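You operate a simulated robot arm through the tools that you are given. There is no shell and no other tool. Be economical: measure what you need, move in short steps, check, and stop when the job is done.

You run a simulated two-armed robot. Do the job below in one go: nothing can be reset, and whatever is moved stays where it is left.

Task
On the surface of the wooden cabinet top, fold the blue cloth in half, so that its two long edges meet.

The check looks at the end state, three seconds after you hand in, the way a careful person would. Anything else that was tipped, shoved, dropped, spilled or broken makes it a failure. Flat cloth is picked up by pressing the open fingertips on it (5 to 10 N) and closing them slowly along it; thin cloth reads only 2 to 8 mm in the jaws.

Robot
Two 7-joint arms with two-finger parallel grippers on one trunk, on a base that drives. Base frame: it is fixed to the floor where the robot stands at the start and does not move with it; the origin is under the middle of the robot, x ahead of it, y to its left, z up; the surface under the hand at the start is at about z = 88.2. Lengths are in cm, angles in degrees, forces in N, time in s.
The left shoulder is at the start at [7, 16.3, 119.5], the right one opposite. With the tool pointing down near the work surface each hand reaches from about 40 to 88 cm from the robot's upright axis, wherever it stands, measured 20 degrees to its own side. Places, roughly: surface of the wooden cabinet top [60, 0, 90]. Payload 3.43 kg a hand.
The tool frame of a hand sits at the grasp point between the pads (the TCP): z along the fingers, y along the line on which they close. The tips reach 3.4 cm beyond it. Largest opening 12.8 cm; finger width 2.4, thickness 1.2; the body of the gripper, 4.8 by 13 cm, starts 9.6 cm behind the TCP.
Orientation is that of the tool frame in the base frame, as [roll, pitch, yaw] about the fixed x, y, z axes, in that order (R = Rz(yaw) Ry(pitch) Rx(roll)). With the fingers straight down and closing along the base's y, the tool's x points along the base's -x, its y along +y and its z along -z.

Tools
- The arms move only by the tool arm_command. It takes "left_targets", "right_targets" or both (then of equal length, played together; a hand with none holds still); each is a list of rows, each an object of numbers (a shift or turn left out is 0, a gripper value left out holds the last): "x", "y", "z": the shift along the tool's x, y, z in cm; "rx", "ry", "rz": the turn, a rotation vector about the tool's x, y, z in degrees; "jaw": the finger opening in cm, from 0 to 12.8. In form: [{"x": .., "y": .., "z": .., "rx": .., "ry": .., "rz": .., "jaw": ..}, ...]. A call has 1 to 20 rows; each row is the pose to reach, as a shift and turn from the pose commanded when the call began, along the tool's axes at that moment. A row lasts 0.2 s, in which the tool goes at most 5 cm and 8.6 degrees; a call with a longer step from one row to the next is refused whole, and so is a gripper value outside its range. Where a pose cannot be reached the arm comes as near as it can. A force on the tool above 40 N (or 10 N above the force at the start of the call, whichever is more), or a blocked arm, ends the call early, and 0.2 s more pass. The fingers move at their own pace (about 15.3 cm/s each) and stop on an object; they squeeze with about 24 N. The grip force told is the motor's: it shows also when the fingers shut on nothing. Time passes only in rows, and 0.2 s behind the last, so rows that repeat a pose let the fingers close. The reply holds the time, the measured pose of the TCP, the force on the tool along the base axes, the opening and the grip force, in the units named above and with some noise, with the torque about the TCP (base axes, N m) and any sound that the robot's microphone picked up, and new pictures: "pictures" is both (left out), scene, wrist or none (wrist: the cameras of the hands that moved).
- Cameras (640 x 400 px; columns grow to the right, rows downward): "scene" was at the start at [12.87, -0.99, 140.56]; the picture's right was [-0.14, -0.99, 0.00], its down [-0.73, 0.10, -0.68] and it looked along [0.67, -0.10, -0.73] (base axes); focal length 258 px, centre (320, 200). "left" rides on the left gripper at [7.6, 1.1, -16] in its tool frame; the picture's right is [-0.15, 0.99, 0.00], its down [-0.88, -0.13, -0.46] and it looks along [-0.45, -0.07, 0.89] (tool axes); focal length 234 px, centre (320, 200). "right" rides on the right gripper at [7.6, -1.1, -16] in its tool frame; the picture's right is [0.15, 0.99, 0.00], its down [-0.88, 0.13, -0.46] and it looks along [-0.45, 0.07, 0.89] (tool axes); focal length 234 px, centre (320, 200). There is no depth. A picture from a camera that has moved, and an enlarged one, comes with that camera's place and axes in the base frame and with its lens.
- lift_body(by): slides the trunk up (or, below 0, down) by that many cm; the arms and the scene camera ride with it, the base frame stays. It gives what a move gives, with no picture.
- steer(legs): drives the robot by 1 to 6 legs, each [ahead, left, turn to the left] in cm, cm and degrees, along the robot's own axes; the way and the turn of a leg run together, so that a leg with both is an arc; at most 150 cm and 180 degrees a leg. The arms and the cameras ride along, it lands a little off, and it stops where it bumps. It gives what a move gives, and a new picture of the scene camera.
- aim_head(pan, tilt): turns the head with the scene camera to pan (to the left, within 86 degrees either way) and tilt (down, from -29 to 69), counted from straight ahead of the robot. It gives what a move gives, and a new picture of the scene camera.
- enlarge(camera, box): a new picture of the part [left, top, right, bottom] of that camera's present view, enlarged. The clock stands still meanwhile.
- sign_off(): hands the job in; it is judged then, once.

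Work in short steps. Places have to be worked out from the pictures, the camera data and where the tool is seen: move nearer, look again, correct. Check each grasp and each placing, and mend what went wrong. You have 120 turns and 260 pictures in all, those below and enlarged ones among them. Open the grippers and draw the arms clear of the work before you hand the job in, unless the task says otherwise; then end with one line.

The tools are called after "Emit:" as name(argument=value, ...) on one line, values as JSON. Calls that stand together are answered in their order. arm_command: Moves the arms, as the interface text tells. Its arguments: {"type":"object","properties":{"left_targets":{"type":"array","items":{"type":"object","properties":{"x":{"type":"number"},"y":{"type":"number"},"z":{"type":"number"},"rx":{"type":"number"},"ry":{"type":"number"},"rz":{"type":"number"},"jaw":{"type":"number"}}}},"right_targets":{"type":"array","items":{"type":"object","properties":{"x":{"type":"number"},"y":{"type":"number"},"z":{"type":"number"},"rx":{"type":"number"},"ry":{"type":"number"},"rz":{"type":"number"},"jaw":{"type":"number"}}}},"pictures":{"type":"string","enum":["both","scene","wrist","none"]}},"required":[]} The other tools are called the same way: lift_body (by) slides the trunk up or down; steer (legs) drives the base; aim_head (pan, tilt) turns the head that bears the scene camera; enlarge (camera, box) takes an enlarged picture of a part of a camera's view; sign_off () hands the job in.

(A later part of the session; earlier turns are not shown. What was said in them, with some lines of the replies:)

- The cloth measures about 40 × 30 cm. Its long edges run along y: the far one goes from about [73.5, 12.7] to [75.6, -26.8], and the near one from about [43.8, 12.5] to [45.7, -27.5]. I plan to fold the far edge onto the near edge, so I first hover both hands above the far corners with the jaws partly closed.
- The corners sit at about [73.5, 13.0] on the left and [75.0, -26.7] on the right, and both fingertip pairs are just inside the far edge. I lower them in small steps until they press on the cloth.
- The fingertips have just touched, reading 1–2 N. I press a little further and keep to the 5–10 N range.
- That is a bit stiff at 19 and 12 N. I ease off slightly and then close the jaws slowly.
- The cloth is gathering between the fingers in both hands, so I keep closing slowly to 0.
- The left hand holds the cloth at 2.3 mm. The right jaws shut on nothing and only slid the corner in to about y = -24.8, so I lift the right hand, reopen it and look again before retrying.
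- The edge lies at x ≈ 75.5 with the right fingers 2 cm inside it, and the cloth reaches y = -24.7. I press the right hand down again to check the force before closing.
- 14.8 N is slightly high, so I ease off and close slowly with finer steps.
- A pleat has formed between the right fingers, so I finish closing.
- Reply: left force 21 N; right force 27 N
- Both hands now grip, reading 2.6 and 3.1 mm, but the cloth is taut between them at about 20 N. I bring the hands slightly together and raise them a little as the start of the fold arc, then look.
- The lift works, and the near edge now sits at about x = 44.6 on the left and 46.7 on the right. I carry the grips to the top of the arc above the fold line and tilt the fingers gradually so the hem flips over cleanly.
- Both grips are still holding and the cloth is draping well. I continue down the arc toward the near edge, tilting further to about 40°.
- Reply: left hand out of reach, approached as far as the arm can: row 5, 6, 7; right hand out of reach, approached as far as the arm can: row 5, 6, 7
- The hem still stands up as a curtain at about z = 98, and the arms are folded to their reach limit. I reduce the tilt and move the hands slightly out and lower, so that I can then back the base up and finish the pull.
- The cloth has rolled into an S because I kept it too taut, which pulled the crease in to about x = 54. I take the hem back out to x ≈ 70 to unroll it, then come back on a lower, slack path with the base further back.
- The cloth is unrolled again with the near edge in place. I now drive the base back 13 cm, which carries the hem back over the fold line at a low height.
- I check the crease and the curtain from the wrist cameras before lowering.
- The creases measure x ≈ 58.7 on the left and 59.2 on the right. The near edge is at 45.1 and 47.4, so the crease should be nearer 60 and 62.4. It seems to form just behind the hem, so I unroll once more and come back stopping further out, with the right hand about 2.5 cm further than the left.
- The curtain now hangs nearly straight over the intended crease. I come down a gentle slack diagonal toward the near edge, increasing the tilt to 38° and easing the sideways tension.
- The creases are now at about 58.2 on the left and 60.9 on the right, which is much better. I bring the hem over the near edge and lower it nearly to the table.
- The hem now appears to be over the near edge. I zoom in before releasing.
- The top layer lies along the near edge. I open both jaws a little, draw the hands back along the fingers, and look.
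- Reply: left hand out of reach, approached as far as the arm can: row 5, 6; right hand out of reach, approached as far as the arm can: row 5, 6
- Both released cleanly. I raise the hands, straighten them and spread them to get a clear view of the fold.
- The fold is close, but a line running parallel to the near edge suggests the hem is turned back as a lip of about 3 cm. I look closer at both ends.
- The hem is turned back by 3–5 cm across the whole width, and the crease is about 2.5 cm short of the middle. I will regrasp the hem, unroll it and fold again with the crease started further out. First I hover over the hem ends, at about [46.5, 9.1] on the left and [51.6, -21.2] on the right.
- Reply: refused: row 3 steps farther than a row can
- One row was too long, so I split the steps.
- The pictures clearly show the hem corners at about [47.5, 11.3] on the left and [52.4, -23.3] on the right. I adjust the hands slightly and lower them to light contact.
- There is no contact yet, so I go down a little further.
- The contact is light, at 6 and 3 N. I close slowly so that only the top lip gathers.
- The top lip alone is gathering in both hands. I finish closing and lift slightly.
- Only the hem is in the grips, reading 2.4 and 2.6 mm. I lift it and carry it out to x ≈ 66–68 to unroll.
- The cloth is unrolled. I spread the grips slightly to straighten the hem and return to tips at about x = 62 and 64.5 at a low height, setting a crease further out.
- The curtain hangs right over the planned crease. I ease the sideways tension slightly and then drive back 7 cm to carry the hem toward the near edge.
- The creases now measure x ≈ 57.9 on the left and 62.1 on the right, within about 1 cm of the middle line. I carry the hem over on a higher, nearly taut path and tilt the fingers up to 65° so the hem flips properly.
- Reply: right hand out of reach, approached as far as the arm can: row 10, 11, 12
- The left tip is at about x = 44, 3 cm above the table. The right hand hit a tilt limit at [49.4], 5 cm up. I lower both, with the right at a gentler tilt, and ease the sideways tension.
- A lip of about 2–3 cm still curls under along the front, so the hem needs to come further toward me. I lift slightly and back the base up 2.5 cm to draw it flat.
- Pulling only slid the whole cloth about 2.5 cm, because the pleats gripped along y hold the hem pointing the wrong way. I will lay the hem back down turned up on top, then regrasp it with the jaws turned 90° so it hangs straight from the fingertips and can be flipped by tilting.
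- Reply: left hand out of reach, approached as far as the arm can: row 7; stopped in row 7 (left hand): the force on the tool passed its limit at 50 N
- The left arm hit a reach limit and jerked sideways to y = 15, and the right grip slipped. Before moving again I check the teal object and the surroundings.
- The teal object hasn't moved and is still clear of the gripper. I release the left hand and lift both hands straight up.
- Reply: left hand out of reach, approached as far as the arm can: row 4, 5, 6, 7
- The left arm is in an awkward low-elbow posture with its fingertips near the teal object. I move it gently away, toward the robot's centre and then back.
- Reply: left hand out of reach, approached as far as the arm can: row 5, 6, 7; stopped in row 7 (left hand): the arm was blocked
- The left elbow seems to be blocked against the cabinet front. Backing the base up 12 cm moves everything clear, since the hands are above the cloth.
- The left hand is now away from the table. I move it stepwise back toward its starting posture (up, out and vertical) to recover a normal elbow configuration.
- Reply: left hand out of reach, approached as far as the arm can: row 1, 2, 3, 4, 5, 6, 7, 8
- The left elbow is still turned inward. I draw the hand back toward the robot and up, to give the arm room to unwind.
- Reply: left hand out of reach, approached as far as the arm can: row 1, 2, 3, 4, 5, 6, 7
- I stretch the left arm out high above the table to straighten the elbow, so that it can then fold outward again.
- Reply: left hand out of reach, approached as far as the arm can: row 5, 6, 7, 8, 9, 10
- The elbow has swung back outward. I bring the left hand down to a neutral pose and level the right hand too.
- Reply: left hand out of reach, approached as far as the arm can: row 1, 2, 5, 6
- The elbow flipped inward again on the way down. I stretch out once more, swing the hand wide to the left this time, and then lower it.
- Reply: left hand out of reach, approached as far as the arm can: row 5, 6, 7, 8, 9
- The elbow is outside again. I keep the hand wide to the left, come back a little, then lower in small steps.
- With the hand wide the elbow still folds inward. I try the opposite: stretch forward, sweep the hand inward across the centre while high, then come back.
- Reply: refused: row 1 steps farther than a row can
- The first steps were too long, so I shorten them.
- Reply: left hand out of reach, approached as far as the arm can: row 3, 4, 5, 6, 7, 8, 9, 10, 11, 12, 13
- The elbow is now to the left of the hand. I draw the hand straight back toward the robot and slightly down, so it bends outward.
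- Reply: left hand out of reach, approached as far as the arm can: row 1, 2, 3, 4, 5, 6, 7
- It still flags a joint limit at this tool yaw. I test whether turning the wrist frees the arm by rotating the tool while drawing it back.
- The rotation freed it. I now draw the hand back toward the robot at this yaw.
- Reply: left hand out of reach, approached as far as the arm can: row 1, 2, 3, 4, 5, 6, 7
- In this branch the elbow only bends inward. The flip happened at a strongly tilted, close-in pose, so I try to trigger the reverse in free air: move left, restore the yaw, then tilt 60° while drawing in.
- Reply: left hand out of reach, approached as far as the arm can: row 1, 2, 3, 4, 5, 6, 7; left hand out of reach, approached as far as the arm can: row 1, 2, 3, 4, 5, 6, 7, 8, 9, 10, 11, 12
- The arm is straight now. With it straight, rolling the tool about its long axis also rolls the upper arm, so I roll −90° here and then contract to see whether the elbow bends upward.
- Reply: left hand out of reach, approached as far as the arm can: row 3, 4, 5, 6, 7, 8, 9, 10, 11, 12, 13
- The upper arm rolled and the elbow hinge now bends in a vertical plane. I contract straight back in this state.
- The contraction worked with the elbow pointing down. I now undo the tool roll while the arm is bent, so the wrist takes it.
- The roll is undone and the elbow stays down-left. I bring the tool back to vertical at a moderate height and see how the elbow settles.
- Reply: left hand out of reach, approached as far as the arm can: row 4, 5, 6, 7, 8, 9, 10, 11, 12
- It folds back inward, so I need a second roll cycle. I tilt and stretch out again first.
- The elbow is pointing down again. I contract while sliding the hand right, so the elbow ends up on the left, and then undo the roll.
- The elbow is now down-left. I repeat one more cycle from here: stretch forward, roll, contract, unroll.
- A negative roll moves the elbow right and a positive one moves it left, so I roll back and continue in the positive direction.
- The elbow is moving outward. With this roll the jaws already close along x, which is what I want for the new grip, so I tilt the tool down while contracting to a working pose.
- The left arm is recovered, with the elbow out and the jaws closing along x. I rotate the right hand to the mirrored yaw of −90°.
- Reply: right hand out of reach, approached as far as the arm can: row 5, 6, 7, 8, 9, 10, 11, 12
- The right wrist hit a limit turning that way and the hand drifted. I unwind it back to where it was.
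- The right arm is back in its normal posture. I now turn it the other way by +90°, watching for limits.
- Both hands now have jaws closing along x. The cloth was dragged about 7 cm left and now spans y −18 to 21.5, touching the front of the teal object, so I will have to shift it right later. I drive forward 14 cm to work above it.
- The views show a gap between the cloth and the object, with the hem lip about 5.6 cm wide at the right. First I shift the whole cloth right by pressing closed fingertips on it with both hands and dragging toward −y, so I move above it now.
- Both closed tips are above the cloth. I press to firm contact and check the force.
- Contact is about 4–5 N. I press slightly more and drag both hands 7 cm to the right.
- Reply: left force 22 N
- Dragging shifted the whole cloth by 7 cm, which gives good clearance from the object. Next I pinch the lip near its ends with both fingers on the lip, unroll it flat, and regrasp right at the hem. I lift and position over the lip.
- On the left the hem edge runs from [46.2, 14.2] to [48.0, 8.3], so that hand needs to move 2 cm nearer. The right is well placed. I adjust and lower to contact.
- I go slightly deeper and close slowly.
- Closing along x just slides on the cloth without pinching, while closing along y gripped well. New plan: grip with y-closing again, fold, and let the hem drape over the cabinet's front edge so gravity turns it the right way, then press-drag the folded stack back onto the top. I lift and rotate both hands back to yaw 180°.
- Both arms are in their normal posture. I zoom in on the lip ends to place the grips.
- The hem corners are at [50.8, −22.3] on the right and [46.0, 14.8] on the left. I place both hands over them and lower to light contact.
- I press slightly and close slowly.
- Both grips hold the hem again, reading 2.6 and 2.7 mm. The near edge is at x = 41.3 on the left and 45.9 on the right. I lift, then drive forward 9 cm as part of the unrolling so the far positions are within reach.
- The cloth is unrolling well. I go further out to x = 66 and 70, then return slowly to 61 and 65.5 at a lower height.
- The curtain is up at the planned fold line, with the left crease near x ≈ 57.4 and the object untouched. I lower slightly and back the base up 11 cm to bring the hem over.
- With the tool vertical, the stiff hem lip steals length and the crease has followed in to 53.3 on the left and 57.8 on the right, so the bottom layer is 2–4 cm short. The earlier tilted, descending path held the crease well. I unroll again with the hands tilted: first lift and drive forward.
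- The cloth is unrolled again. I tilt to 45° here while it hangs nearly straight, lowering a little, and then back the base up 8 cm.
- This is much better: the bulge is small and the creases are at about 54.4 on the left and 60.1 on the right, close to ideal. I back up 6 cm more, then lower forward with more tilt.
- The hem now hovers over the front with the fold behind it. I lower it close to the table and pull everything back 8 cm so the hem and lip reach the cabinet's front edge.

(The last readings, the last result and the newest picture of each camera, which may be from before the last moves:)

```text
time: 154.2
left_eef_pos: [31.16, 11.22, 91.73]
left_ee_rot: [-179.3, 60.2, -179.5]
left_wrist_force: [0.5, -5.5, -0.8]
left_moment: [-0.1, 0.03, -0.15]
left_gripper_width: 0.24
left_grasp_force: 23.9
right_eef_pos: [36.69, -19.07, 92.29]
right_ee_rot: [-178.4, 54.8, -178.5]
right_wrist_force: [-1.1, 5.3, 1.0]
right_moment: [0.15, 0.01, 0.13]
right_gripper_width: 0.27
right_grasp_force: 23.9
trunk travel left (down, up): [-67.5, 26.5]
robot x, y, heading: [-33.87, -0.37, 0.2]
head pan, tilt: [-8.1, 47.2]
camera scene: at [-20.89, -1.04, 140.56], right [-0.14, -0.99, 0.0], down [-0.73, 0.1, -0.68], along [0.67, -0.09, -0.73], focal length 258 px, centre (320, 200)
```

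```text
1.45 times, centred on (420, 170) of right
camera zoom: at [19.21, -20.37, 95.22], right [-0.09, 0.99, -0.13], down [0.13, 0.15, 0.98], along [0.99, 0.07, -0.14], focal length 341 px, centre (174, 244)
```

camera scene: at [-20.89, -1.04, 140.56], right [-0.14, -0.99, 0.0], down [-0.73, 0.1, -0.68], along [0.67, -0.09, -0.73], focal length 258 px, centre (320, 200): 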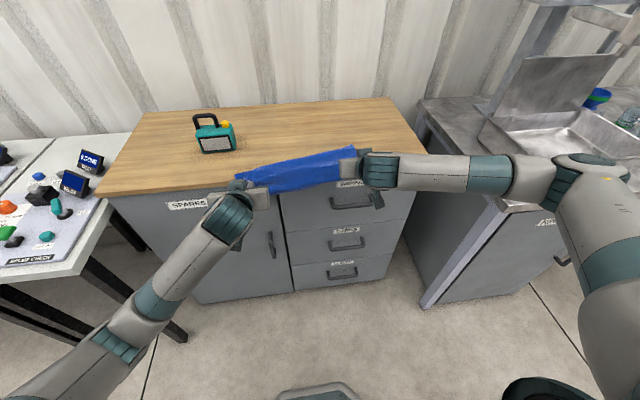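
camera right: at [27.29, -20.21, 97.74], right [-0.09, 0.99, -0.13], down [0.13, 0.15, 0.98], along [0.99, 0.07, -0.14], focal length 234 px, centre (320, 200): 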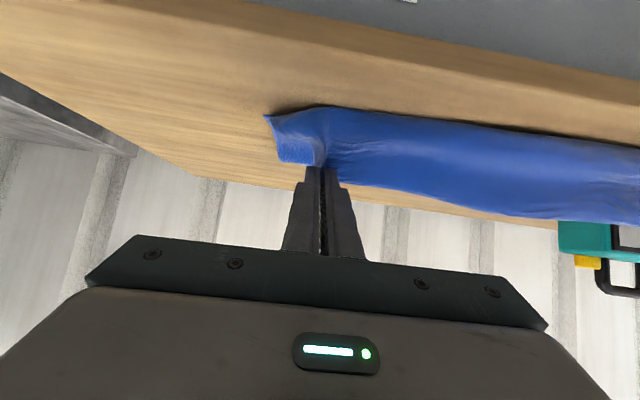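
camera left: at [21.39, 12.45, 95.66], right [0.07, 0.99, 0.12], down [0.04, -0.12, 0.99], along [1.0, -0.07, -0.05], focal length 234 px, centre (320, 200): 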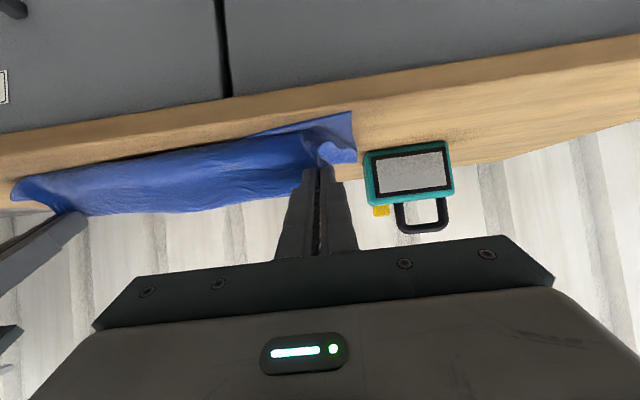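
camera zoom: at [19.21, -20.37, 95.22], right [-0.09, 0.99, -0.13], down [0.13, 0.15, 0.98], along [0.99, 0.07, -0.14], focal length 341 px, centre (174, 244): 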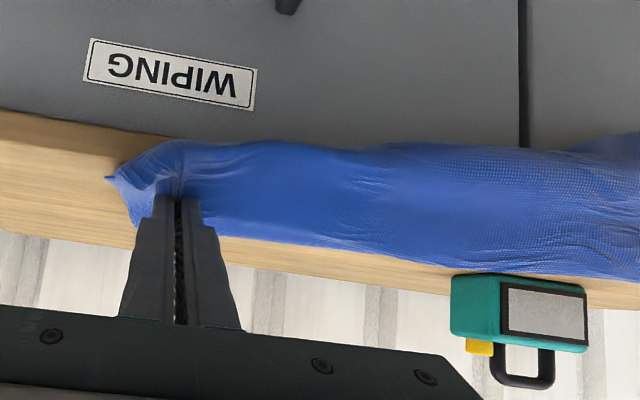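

The whole folded cloth slid to the cabinet's front edge, and its front now hangs over. I pull the right hand back 5 cm so both sides are past the edge, then lower both hems below table height.

Emit:
arm_command(left_targets=[{}, {}, {}, {"x": 0.9, "z": 0.5}, {"x": 1.8, "z": 1.0}, {"x": 2.6, "z": 1.5}, {"x": 3.46, "z": 2.0}, {"x": 3.46, "z": 2.0}], right_targets=[{"x": 1, "z": -1.4}, {"x": 1.9, "z": -2.8}, {"x": 2.87, "z": -4.1}, {"x": 3.7, "z": -3.5}, {"x": 4.6, "z": -2.9}, {"x": 5.4, "z": -2.3}, {"x": 6.31, "z": -1.68}, {"x": 6.31, "z": -1.68}], pictures="scene")

Emit:
enlarge(camera="scene", box=[210, 110, 410, 220])

```text
time: 156.0
left_eef_pos: [31.28, 11.32, 87.71]
left_ee_rot: [-179.3, 60.0, -179.4]
left_wrist_force: [-0.7, -3.7, 0.4]
left_moment: [-0.09, 0.02, -0.1]
left_gripper_width: 0.24
left_grasp_force: 23.8
right_eef_pos: [31.87, -19.28, 91.14]
right_ee_rot: [-178.6, 54.9, -178.5]
right_wrist_force: [0.4, 3.1, -0.4]
right_moment: [0.11, 0.04, 0.12]
right_gripper_width: 0.28
right_grasp_force: 23.7
right hand out of reach, approached as far as the arm can: row 5, 6, 7, 8
trunk travel left (down, up): [-67.5, 26.5]
robot x, y, heading: [-33.67, 0.16, 0.1]
head pan, tilt: [-8.1, 47.2]
camera scene: at [-20.77, -1.04, 140.56], right [-0.14, -0.99, 0.0], down [-0.73, 0.1, -0.68], along [0.67, -0.09, -0.73], focal length 258 px, centre (320, 200)
```

scene: 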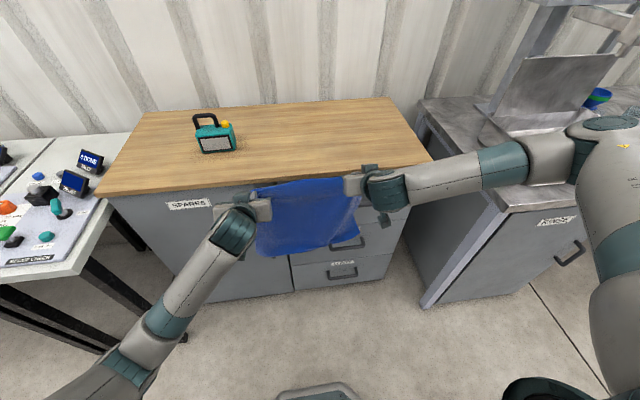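

```text
3.20 times, centred on (310, 165) of scene
camera zoom: at [-20.77, -1.04, 140.56], right [-0.14, -0.99, 0.0], down [-0.73, 0.1, -0.68], along [0.67, -0.09, -0.73], focal length 827 px, centre (352, 312)
```

zoom: 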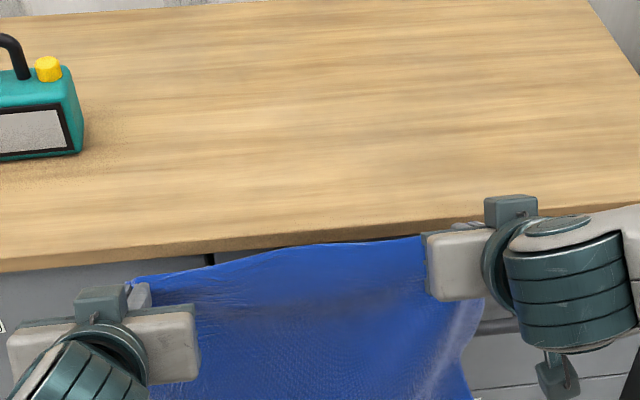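

The whole cloth slid off and now hangs freely from both hands by one long edge. That is a clean chance to re-lay it the easier way: set the bottom edge down at the far side, lay the lower half toward me, then bring the held edge away from me onto the far edge, which suits how the hem leaves the fingers. I back off and raise the trunk.

Emit:
steer(legs=[[-6, 0, 0]])

Emit:
lift_body(by=25)

Emit:
arm_command(left_targets=[{"ry": 6, "x": -1, "z": -1}, {"ry": 12, "x": -2, "z": -2}, {"ry": 18, "x": -3, "z": -2.5}, {"ry": 24, "x": -4, "z": -3}, {"ry": 30, "x": -5, "z": -3}, {"ry": 36, "x": -6, "z": -3}, {"ry": 42, "x": -7, "z": -3}, {"ry": 48, "x": -8, "z": -3}, {"ry": 54, "x": -9, "z": -3}, {"ry": 60, "x": -10, "z": -3}, {"ry": 60, "x": -10, "z": -3}], right_targets=[{"ry": 6, "x": -1, "z": -0.5}, {"ry": 12, "x": -2, "z": -1}, {"ry": 18, "x": -3, "z": -1}, {"ry": 24, "x": -4, "z": -1}, {"ry": 30, "x": -5, "z": -1}, {"ry": 36, "x": -6, "z": -1}, {"ry": 42, "x": -6.5, "z": -1}, {"ry": 48, "x": -7, "z": -1}, {"ry": 55, "x": -7.5, "z": -1}, {"ry": 55, "x": -7.5, "z": -1}, {"ry": 55, "x": -7.5, "z": -1}], pictures="scene")

```text
time: 157.0
left_eef_pos: [25.04, 11.33, 87.83]
left_ee_rot: [-179.2, 60.1, -179.5]
left_wrist_force: [0.1, -3.3, 0.8]
left_moment: [-0.06, 0.03, -0.13]
left_gripper_width: 0.23
left_grasp_force: 24.0
right_eef_pos: [25.78, -19.26, 91.23]
right_ee_rot: [-178.5, 54.9, -178.5]
right_wrist_force: [0.5, 3.2, -0.1]
right_moment: [0.12, 0.04, 0.06]
right_gripper_width: 0.25
right_grasp_force: 23.6
trunk travel left (down, up): [-67.5, 26.5]
robot x, y, heading: [-39.6, -0.02, 0.2]
head pan, tilt: [-8.1, 47.2]
camera scene: at [-26.8, -1.07, 140.57], right [-0.14, -0.99, 0.0], down [-0.73, 0.1, -0.68], along [0.67, -0.09, -0.73], focal length 258 px, centre (320, 200)
```

scene: 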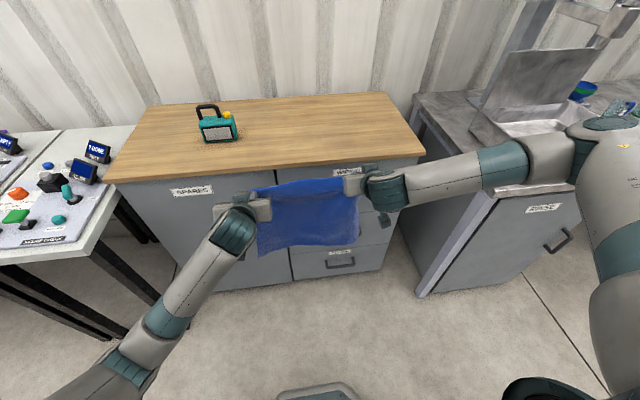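

```text
time: 159.6
left_eef_pos: [25.33, 11.14, 112.83]
left_ee_rot: [-179.3, 60.0, -179.5]
left_wrist_force: [0.3, -2.9, 0.3]
left_moment: [-0.05, 0.01, -0.07]
left_gripper_width: 0.25
left_grasp_force: 24.1
right_eef_pos: [25.82, -19.38, 116.26]
right_ee_rot: [-178.6, 54.8, -178.5]
right_wrist_force: [0.0, 3.0, -1.1]
right_moment: [0.06, 0.04, 0.08]
right_gripper_width: 0.28
right_grasp_force: 23.7
trunk travel left (down, up): [-92.5, 1.5]
robot x, y, heading: [-39.8, 0.17, -0.3]
head pan, tilt: [-8.1, 47.2]
```

```text
time: 162.0
left_eef_pos: [27.7, 11.2, 122.94]
left_ee_rot: [-179.7, -0.1, 179.8]
left_wrist_force: [-0.6, -2.3, 0.1]
left_moment: [-0.12, 0.0, -0.04]
left_gripper_width: 0.25
left_grasp_force: 24.2
right_eef_pos: [29.45, -19.14, 122.78]
right_ee_rot: [-179.3, -0.2, -179.7]
right_wrist_force: [0.1, 2.1, 0.0]
right_moment: [0.11, -0.01, -0.01]
right_gripper_width: 0.24
right_grasp_force: 24.3
trunk travel left (down, up): [-92.5, 1.5]
robot x, y, heading: [-39.38, -0.12, 0.3]
head pan, tilt: [-8.1, 47.2]
camera scene: at [-26.71, -1.03, 165.56], right [-0.14, -0.99, 0.0], down [-0.73, 0.1, -0.68], along [0.67, -0.09, -0.73], focal length 258 px, centre (320, 200)
```

scene: 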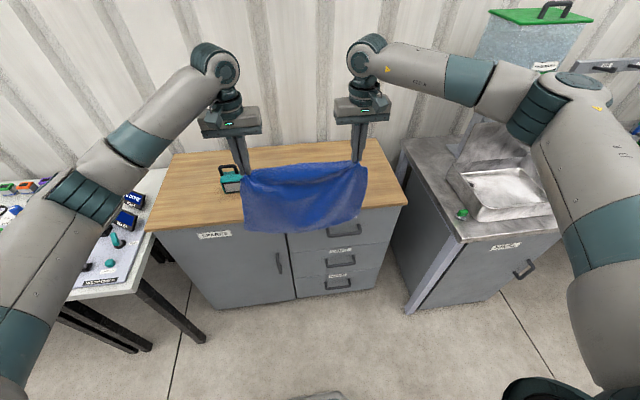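

The cloth hangs cleanly between the hands with its bottom edge just above table height. I raise 3 cm more, even up the hands, shift 4 cm right (away from the object), and drive forward so it hangs over the top at x ≈ 61.

Emit:
arm_command(left_targets=[{"x": -0.9, "y": -2, "z": -1.5}, {"x": -1.8, "y": -4, "z": -3}, {"x": -1.8, "y": -4, "z": -3}], right_targets=[{"y": -2, "z": -1.5}, {"y": -4, "z": -3}, {"y": -4, "z": -3}], pictures="none")

Emit:
steer(legs=[[16, 0, 0], [16, 0, 0]])

Emit:
enlarge(camera="left", box=[0, 0, 640, 400])

```text
time: 162.8
left_eef_pos: [29.36, 7.4, 126.03]
left_ee_rot: [-179.5, 0.0, -180.0]
left_wrist_force: [0.0, -2.1, -1.0]
left_moment: [-0.14, 0.07, -0.01]
left_gripper_width: 0.26
left_grasp_force: 23.3
right_eef_pos: [29.37, -22.9, 125.9]
right_ee_rot: [-179.1, -0.2, -179.6]
right_wrist_force: [0.7, 3.9, 0.1]
right_moment: [0.08, 0.01, -0.01]
right_gripper_width: 0.27
right_grasp_force: 24.3
trunk travel left (down, up): [-92.5, 1.5]
robot x, y, heading: [-39.52, -0.18, 0.1]
head pan, tilt: [-8.1, 47.2]
```

```text
time: 165.2
left_eef_pos: [61.09, 7.81, 126.2]
left_ee_rot: [-179.7, 0.2, -179.8]
left_wrist_force: [-1.1, -2.7, -0.4]
left_moment: [-0.09, 0.01, 0.04]
left_gripper_width: 0.27
left_grasp_force: 24.3
right_eef_pos: [61.11, -22.77, 126.04]
right_ee_rot: [-179.2, -0.1, -179.5]
right_wrist_force: [0.3, 2.1, -1.0]
right_moment: [0.06, -0.02, 0.0]
right_gripper_width: 0.27
right_grasp_force: 23.8
trunk travel left (down, up): [-92.5, 1.5]
robot x, y, heading: [-8.02, 0.38, 0.1]
head pan, tilt: [-8.1, 47.2]
camera scene: at [4.89, -0.86, 165.59], right [-0.13, -0.99, 0.0], down [-0.73, 0.1, -0.68], along [0.67, -0.09, -0.73], focal length 258 px, centre (320, 200)
```

scene: 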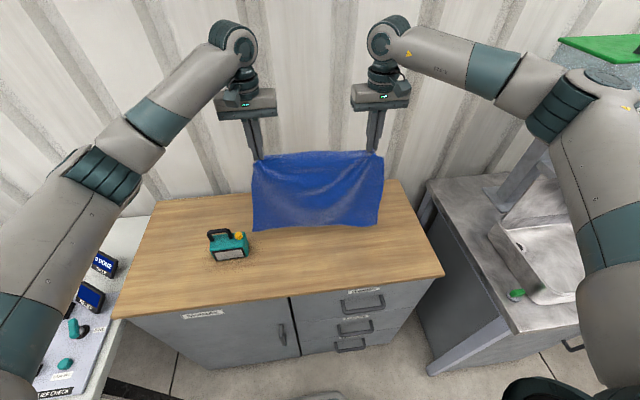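

```text
1.00 times, centred on (320, 200) of left (not enlarged: the box is as wide or as high as the picture)
camera zoom: at [53.39, 9.02, 142.08], right [0.14, 0.99, -0.01], down [0.88, -0.12, 0.46], along [0.45, -0.07, -0.89], focal length 234 px, centre (320, 200)
```

zoom: 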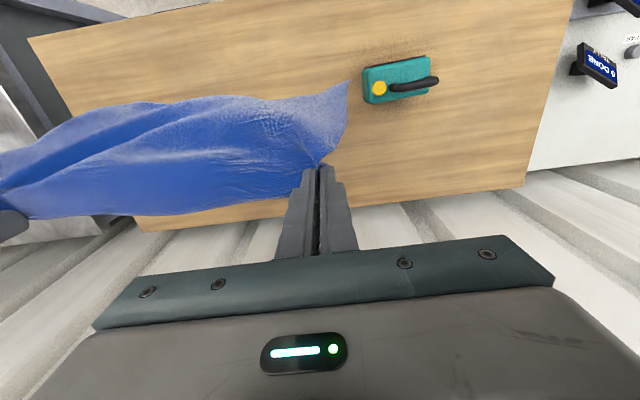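

The cloth hangs above the table with its bottom edge near x ≈ 56 and y within ±13, clear of the object. I move 4 cm further out, lower until the bottom edge touches, then lay the lower half toward me on a diagonal.

Emit:
arm_command(left_targets=[{"x": -2, "z": 1}, {"x": -4, "z": 2}, {"x": -4, "z": 3.8}, {"x": -4, "z": 5.6}, {"x": -4, "z": 5.6}, {"x": -2.6, "z": 7}, {"x": -1.2, "z": 8.4}, {"x": 0.2, "z": 9.8}, {"x": 1.6, "z": 11.2}, {"x": 3, "z": 12.6}, {"x": 4.4, "z": 14}, {"x": 5.8, "z": 15.4}, {"x": 7.2, "z": 16.8}, {"x": 8.5, "z": 18.2}, {"x": 9.8, "z": 19.6}, {"x": 11, "z": 21}, {"x": 12.1, "z": 22.5}, {"x": 12.1, "z": 22.5}], right_targets=[{"x": -2, "z": 1}, {"x": -4, "z": 2}, {"x": -4, "z": 3.8}, {"x": -4, "z": 5.6}, {"x": -4, "z": 5.6}, {"x": -2.6, "z": 7}, {"x": -1.2, "z": 8.4}, {"x": 0.2, "z": 9.8}, {"x": 1.6, "z": 11.2}, {"x": 3, "z": 12.6}, {"x": 4.4, "z": 14}, {"x": 5.8, "z": 15.4}, {"x": 7.2, "z": 16.8}, {"x": 8.5, "z": 18.2}, {"x": 9.8, "z": 19.6}, {"x": 11, "z": 21}, {"x": 12.1, "z": 22.5}, {"x": 12.1, "z": 22.5}], pictures="both")

```text
time: 169.0
left_eef_pos: [49.35, 7.43, 103.48]
left_ee_rot: [-179.6, 0.1, -179.9]
left_wrist_force: [0.1, -5.1, -0.1]
left_moment: [-0.22, 0.01, -0.02]
left_gripper_width: 0.26
left_grasp_force: 24.4
right_eef_pos: [49.31, -23.18, 103.32]
right_ee_rot: [-179.1, -0.1, -179.2]
right_wrist_force: [0.2, 6.3, -0.5]
right_moment: [0.17, 0.01, -0.04]
right_gripper_width: 0.26
right_grasp_force: 24.0
trunk travel left (down, up): [-92.5, 1.5]
robot x, y, heading: [-7.69, -0.03, 0.4]
head pan, tilt: [-8.1, 47.2]
camera scene: at [5.23, -0.83, 165.56], right [-0.13, -0.99, 0.0], down [-0.73, 0.1, -0.68], along [0.67, -0.09, -0.73], focal length 258 px, centre (320, 200)
camera right: at [41.7, -24.27, 119.37], right [-0.16, 0.99, -0.01], down [0.88, 0.15, 0.45], along [0.45, 0.06, -0.89], focal length 234 px, centre (320, 200)
camera left: at [41.56, 8.75, 119.45], right [0.14, 0.99, -0.01], down [0.88, -0.12, 0.46], along [0.45, -0.07, -0.89], focal length 234 px, centre (320, 200)
```

scene: 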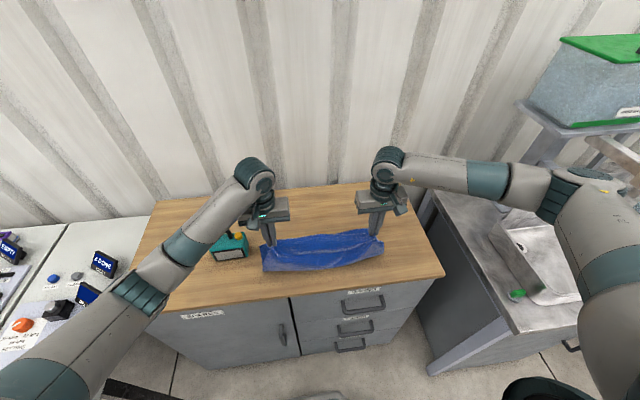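
right: 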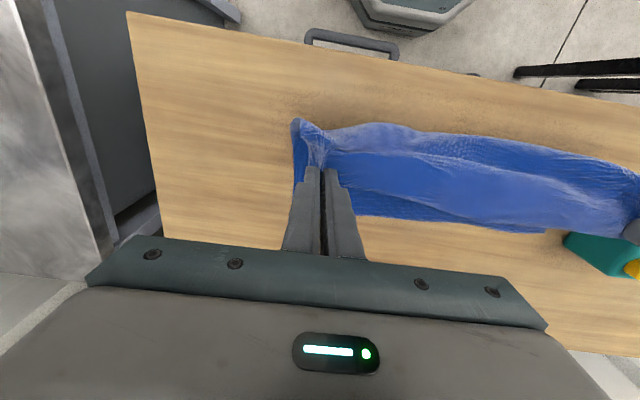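
left: 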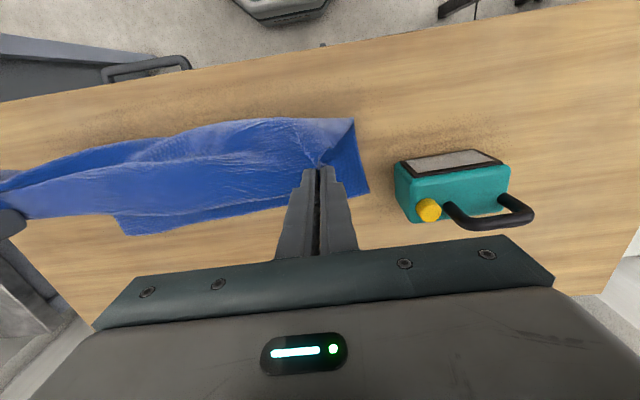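

The free edge lies at about x = 56.5 on the left and 59 on the right, but the crease is only at about 46. I continue a little further toward me and down, so that more of the lower half is laid.

Emit:
arm_command(left_targets=[{"x": 1.2, "z": 0.4}, {"x": 2.4, "z": 0.8}, {"x": 3.6, "z": 1.3}, {"x": 4.8, "z": 1.9}, {"x": 5.8, "z": 2.7}, {"x": 5.8, "z": 2.7}], right_targets=[{"x": 0.8, "z": 0.4}, {"x": 1.5, "z": 0.8}, {"x": 2.2, "z": 1.3}, {"x": 2.8, "z": 1.9}, {"x": 3.3, "z": 2.7}, {"x": 3.3, "z": 2.7}], pictures="wrist")

```text
time: 170.4
left_eef_pos: [43.43, 7.49, 100.9]
left_ee_rot: [-179.6, 0.1, -179.8]
left_wrist_force: [0.7, -6.9, -0.4]
left_moment: [-0.25, -0.01, -0.01]
left_gripper_width: 0.25
left_grasp_force: 23.5
right_eef_pos: [46.05, -23.25, 100.71]
right_ee_rot: [-179.2, -0.2, -179.5]
right_wrist_force: [0.4, 7.0, -0.9]
right_moment: [0.27, 0.01, 0.0]
right_gripper_width: 0.25
right_grasp_force: 24.4
trunk travel left (down, up): [-92.5, 1.5]
robot x, y, heading: [-7.71, 0.12, 0.5]
head pan, tilt: [-8.1, 47.2]
camera right: at [38.51, -24.3, 116.75], right [-0.16, 0.99, -0.01], down [0.88, 0.15, 0.45], along [0.45, 0.06, -0.89], focal length 234 px, centre (320, 200)
camera left: at [35.78, 8.73, 116.75], right [0.14, 0.99, -0.01], down [0.88, -0.12, 0.46], along [0.45, -0.07, -0.89], focal length 234 px, centre (320, 200)
```

right: 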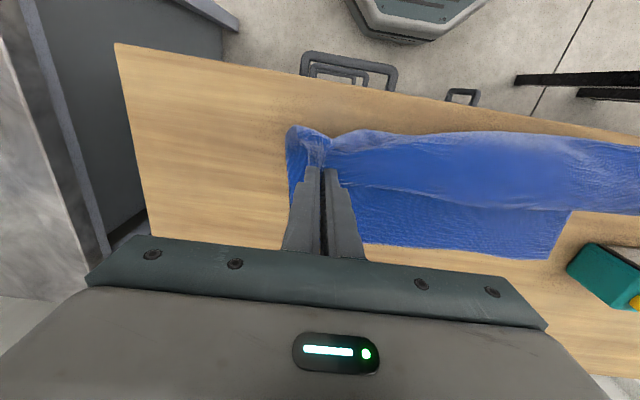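
left: 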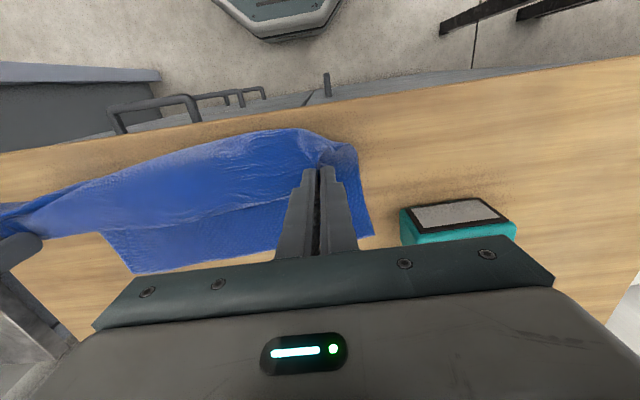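

The lower half is now laid with the crease at about 41.5 on the left and 43.7 on the right, and the free edge at 56.9 and 59.2, almost exactly the middle. I carry the held edge away from me and down onto the free edge.

Emit:
arm_command(left_targets=[{"x": -1.3, "z": -0.1}, {"x": -2.6, "z": -0.2}, {"x": -4.6, "z": 0.2}, {"x": -6.6, "z": 0.8}, {"x": -8.1, "z": 2}, {"x": -9.6, "z": 3.3}, {"x": -10.7, "z": 4.6}, {"x": -11.6, "z": 5.8}, {"x": -12.2, "z": 7.2}, {"x": -12.7, "z": 8.4}, {"x": -12.7, "z": 8.4}], right_targets=[{"x": -1.2, "z": -0.1}, {"x": -2.4, "z": -0.2}, {"x": -4.3, "z": 0.2}, {"x": -6.2, "z": 0.8}, {"x": -7.6, "z": 2}, {"x": -9, "z": 3.3}, {"x": -10, "z": 4.6}, {"x": -10.8, "z": 5.8}, {"x": -11.4, "z": 7.1}, {"x": -11.85, "z": 8.2}, {"x": -11.85, "z": 8.2}], pictures="both")

```text
time: 172.8
left_eef_pos: [56.39, 7.56, 92.38]
left_ee_rot: [-179.6, 0.1, -179.9]
left_wrist_force: [0.0, -5.1, 0.1]
left_moment: [-0.18, -0.04, -0.03]
left_gripper_width: 0.25
left_grasp_force: 23.9
right_eef_pos: [57.96, -23.1, 92.49]
right_ee_rot: [-179.2, -0.1, -179.4]
right_wrist_force: [0.3, 4.4, 0.4]
right_moment: [0.19, 0.03, -0.04]
right_gripper_width: 0.27
right_grasp_force: 24.1
trunk travel left (down, up): [-92.5, 1.5]
robot x, y, heading: [-7.75, -0.44, 0.4]
head pan, tilt: [-8.1, 47.2]
camera scene: at [5.17, -0.84, 165.56], right [-0.13, -0.99, 0.0], down [-0.73, 0.1, -0.68], along [0.67, -0.09, -0.73], focal length 258 px, centre (320, 200)
camera right: at [50.35, -24.22, 108.44], right [-0.16, 0.99, -0.01], down [0.88, 0.15, 0.45], along [0.45, 0.06, -0.89], focal length 234 px, centre (320, 200)
camera left: at [48.63, 8.75, 108.29], right [0.14, 0.99, -0.01], down [0.88, -0.12, 0.46], along [0.45, -0.07, -0.89], focal length 234 px, centre (320, 200)
```

scene: 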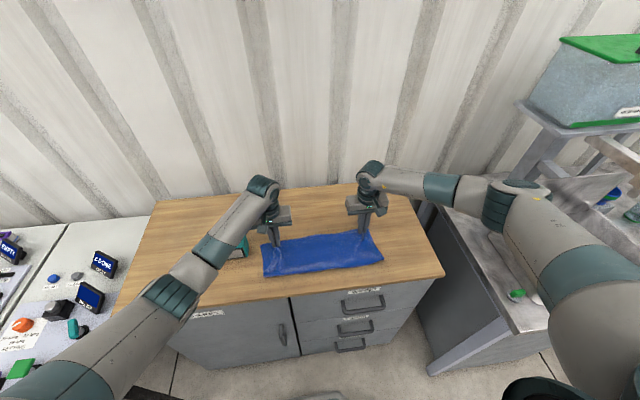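
right: 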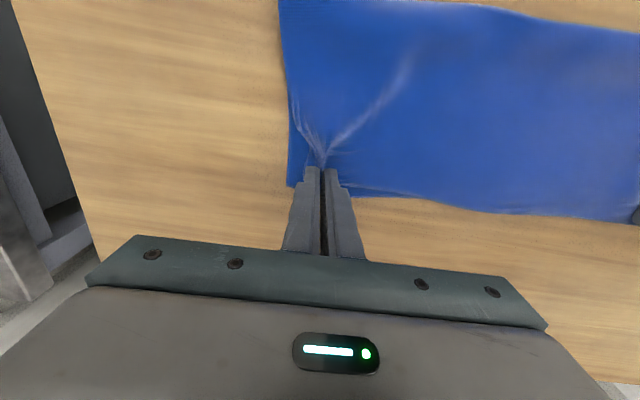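
left: 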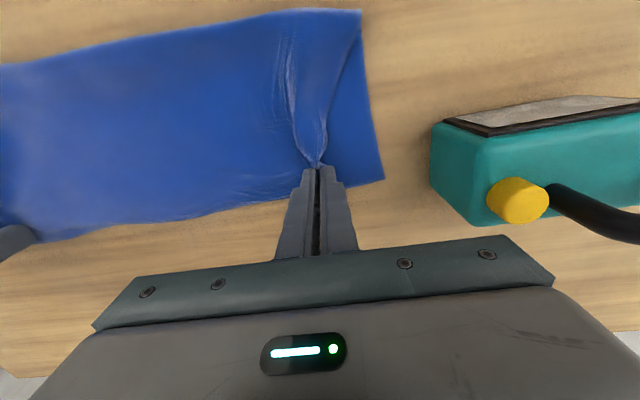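

The folded edge now lies on the far free edge. I press lightly and open the jaws slowly, so the fingertips spread the gathered pleats outward as they release.

Emit:
arm_command(left_targets=[{"z": 0.3}, {"z": 0.6}, {"z": 0.6, "jaw": 0.6}, {"z": 0.6, "jaw": 1.2}, {"z": 0.6, "jaw": 1.8}, {"z": 0.6, "jaw": 2.4}, {"z": 0.6, "jaw": 3.0}, {"z": 0.6, "jaw": 3.6}, {"z": 0.6, "jaw": 4.2}, {"z": 0.6, "jaw": 4.6}, {"z": -2, "jaw": 4.6}, {"z": -6, "jaw": 4.6}, {"z": -10, "jaw": 4.6}, {"z": -10, "jaw": 4.6}], right_targets=[{"z": 0.3}, {"z": 0.6}, {"z": 0.6, "jaw": 0.6}, {"z": 0.6, "jaw": 1.2}, {"z": 0.6, "jaw": 1.8}, {"z": 0.6, "jaw": 2.4}, {"z": 0.6, "jaw": 3.0}, {"z": 0.6, "jaw": 3.6}, {"z": 0.6, "jaw": 4.2}, {"z": 0.6, "jaw": 4.6}, {"z": -2, "jaw": 4.6}, {"z": -6, "jaw": 4.6}, {"z": -10, "jaw": 4.6}, {"z": -10, "jaw": 4.6}], pictures="wrist")

Emit:
enlarge(camera="scene", box=[240, 210, 410, 300])

```text
time: 175.8
left_eef_pos: [56.23, 7.68, 102.51]
left_ee_rot: [-179.6, 0.1, -179.8]
left_wrist_force: [-0.4, 0.1, -0.4]
left_moment: [-0.04, -0.02, -0.01]
left_gripper_width: 4.6
left_grasp_force: 0.1
right_eef_pos: [57.88, -22.99, 102.44]
right_ee_rot: [-179.1, -0.2, -179.4]
right_wrist_force: [-1.0, 0.1, -0.3]
right_moment: [0.03, 0.01, 0.01]
right_gripper_width: 4.59
right_grasp_force: 0.1
trunk travel left (down, up): [-92.5, 1.5]
robot x, y, heading: [-7.49, -0.11, 0.3]
head pan, tilt: [-8.1, 47.2]
camera right: at [50.28, -24.0, 118.45], right [-0.16, 0.99, -0.01], down [0.88, 0.15, 0.45], along [0.45, 0.06, -0.89], focal length 234 px, centre (320, 200)
camera left: at [48.53, 8.91, 118.4], right [0.14, 0.99, -0.01], down [0.88, -0.12, 0.46], along [0.45, -0.07, -0.89], focal length 234 px, centre (320, 200)
```

right: 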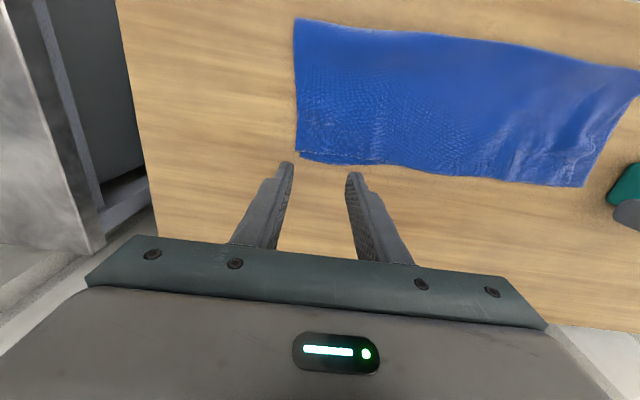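
left: 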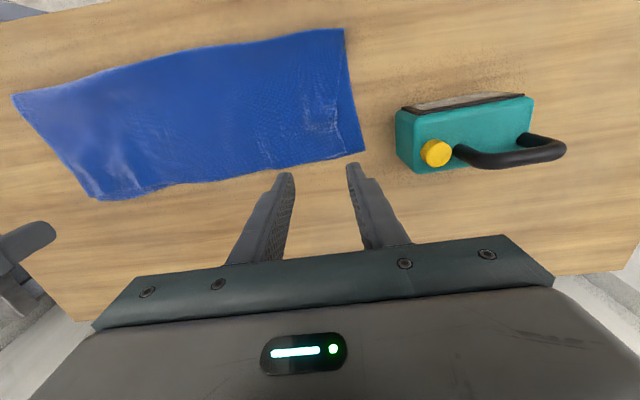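

```text
3.76 times, centred on (325, 255) of scene
camera zoom: at [5.28, -0.83, 165.55], right [-0.13, -0.99, 0.0], down [-0.73, 0.1, -0.68], along [0.67, -0.09, -0.73], focal length 973 px, centre (301, -7)
```

zoom: 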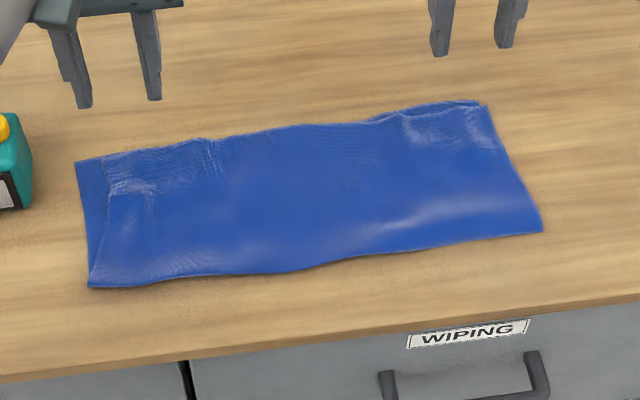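

That gives a clean fold. I zoom in on both far corners to judge the edge alignment.

Emit:
enlarge(camera="left", box=[230, 10, 400, 190])

Emit:
enlarge(camera="right", box=[270, 60, 470, 200])

```text
2.22 times, centred on (315, 100) of left
camera zoom: at [48.53, 8.91, 118.4], right [0.14, 0.99, -0.01], down [0.88, -0.12, 0.46], along [0.45, -0.07, -0.89], focal length 520 px, centre (331, 422)
```

zoom: 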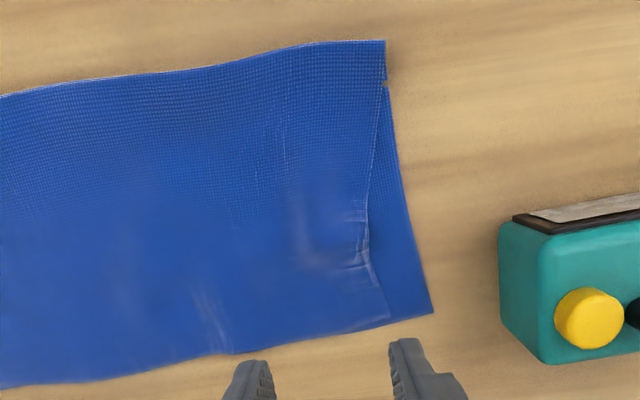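

```text
2.86 times, centred on (370, 130) of right
camera zoom: at [50.28, -24.0, 118.45], right [-0.16, 0.99, -0.01], down [0.88, 0.15, 0.45], along [0.45, 0.06, -0.89], focal length 669 px, centre (177, 400)
```

zoom: 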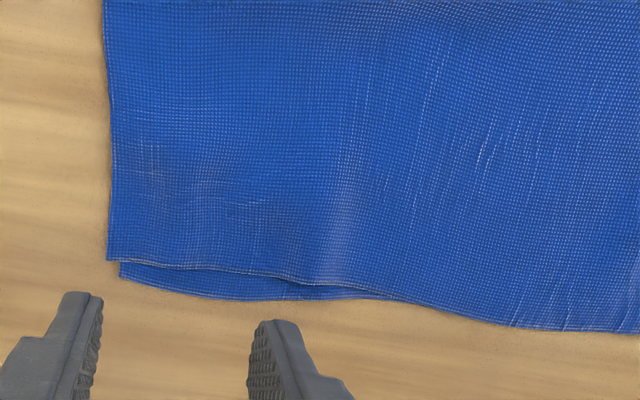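

The long edges meet to within about 1 cm along the whole length. The left corner of the top layer sits about 2.5 cm in along the edge direction, which I accept rather than risk disturbing the fold. I raise the hands and back the robot away clear of the work.

Emit:
arm_command(left_targets=[{"z": -4}, {"z": -8}, {"z": -12}, {"z": -12}], right_targets=[{"z": -4}, {"z": -8}, {"z": -12}, {"z": -12}], pictures="none")

Emit:
steer(legs=[[-25, 0, 0]])

Emit:
enlarge(camera="scene", box=[170, 130, 410, 280])

```text
time: 176.8
left_eef_pos: [56.18, 7.65, 114.5]
left_ee_rot: [-179.6, 0.0, -179.8]
left_wrist_force: [-0.5, 0.8, 0.3]
left_moment: [0.01, 0.01, 0.03]
left_gripper_width: 4.6
left_grasp_force: 0.1
right_eef_pos: [57.87, -22.92, 114.42]
right_ee_rot: [-179.1, -0.2, -179.4]
right_wrist_force: [-0.4, 0.3, 0.1]
right_moment: [-0.01, 0.02, 0.01]
right_gripper_width: 4.6
right_grasp_force: 0.1
trunk travel left (down, up): [-92.5, 1.5]
robot x, y, heading: [-7.95, -0.32, 0.3]
head pan, tilt: [-8.1, 47.2]
```

```text
time: 178.7
left_eef_pos: [31.21, 7.31, 114.53]
left_ee_rot: [-179.6, 0.1, 179.9]
left_wrist_force: [0.1, 0.5, 0.3]
left_moment: [-0.01, 0.07, 0.01]
left_gripper_width: 4.6
left_grasp_force: 0.2
right_eef_pos: [32.9, -23.3, 114.34]
right_ee_rot: [-179.2, -0.3, -179.5]
right_wrist_force: [0.1, -0.5, -0.8]
right_moment: [-0.02, 0.03, -0.06]
right_gripper_width: 4.6
right_grasp_force: 0.1
trunk travel left (down, up): [-92.5, 1.5]
robot x, y, heading: [-32.65, -0.76, 0.2]
head pan, tilt: [-8.1, 47.2]
camera scene: at [-19.63, -1.07, 165.53], right [-0.13, -0.99, 0.0], down [-0.73, 0.1, -0.68], along [0.67, -0.09, -0.74], focal length 258 px, centre (320, 200)
```

scene: 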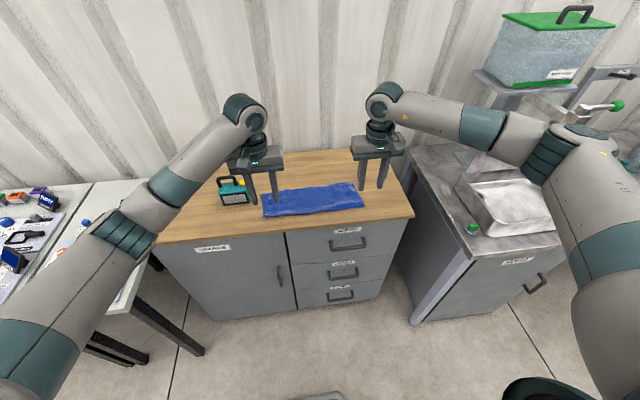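

```text
2.67 times, centred on (290, 205) of scene
camera zoom: at [-19.63, -1.07, 165.53], right [-0.13, -0.99, 0.0], down [-0.73, 0.1, -0.68], along [0.67, -0.09, -0.74], focal length 689 px, centre (400, 187)
```

zoom: 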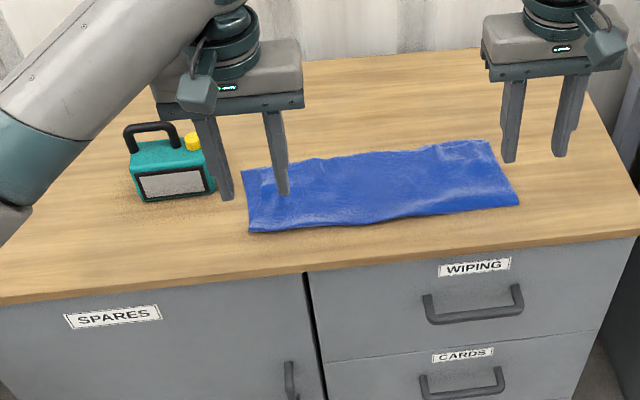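

The cloth lies flat and folded in half with its long edges together. The teal object is upright in its place, and the grippers are open and clear of the work, so I hand the job in.

Emit:
sign_off()

```text
The job is handed in.
```

The blue cloth lies on the cabinet top folded in half, with its two long edges meeting to within about 1 cm; the top layer's left corner sits about 2.5 cm in along the edge, and nothing else was tipped or moved.
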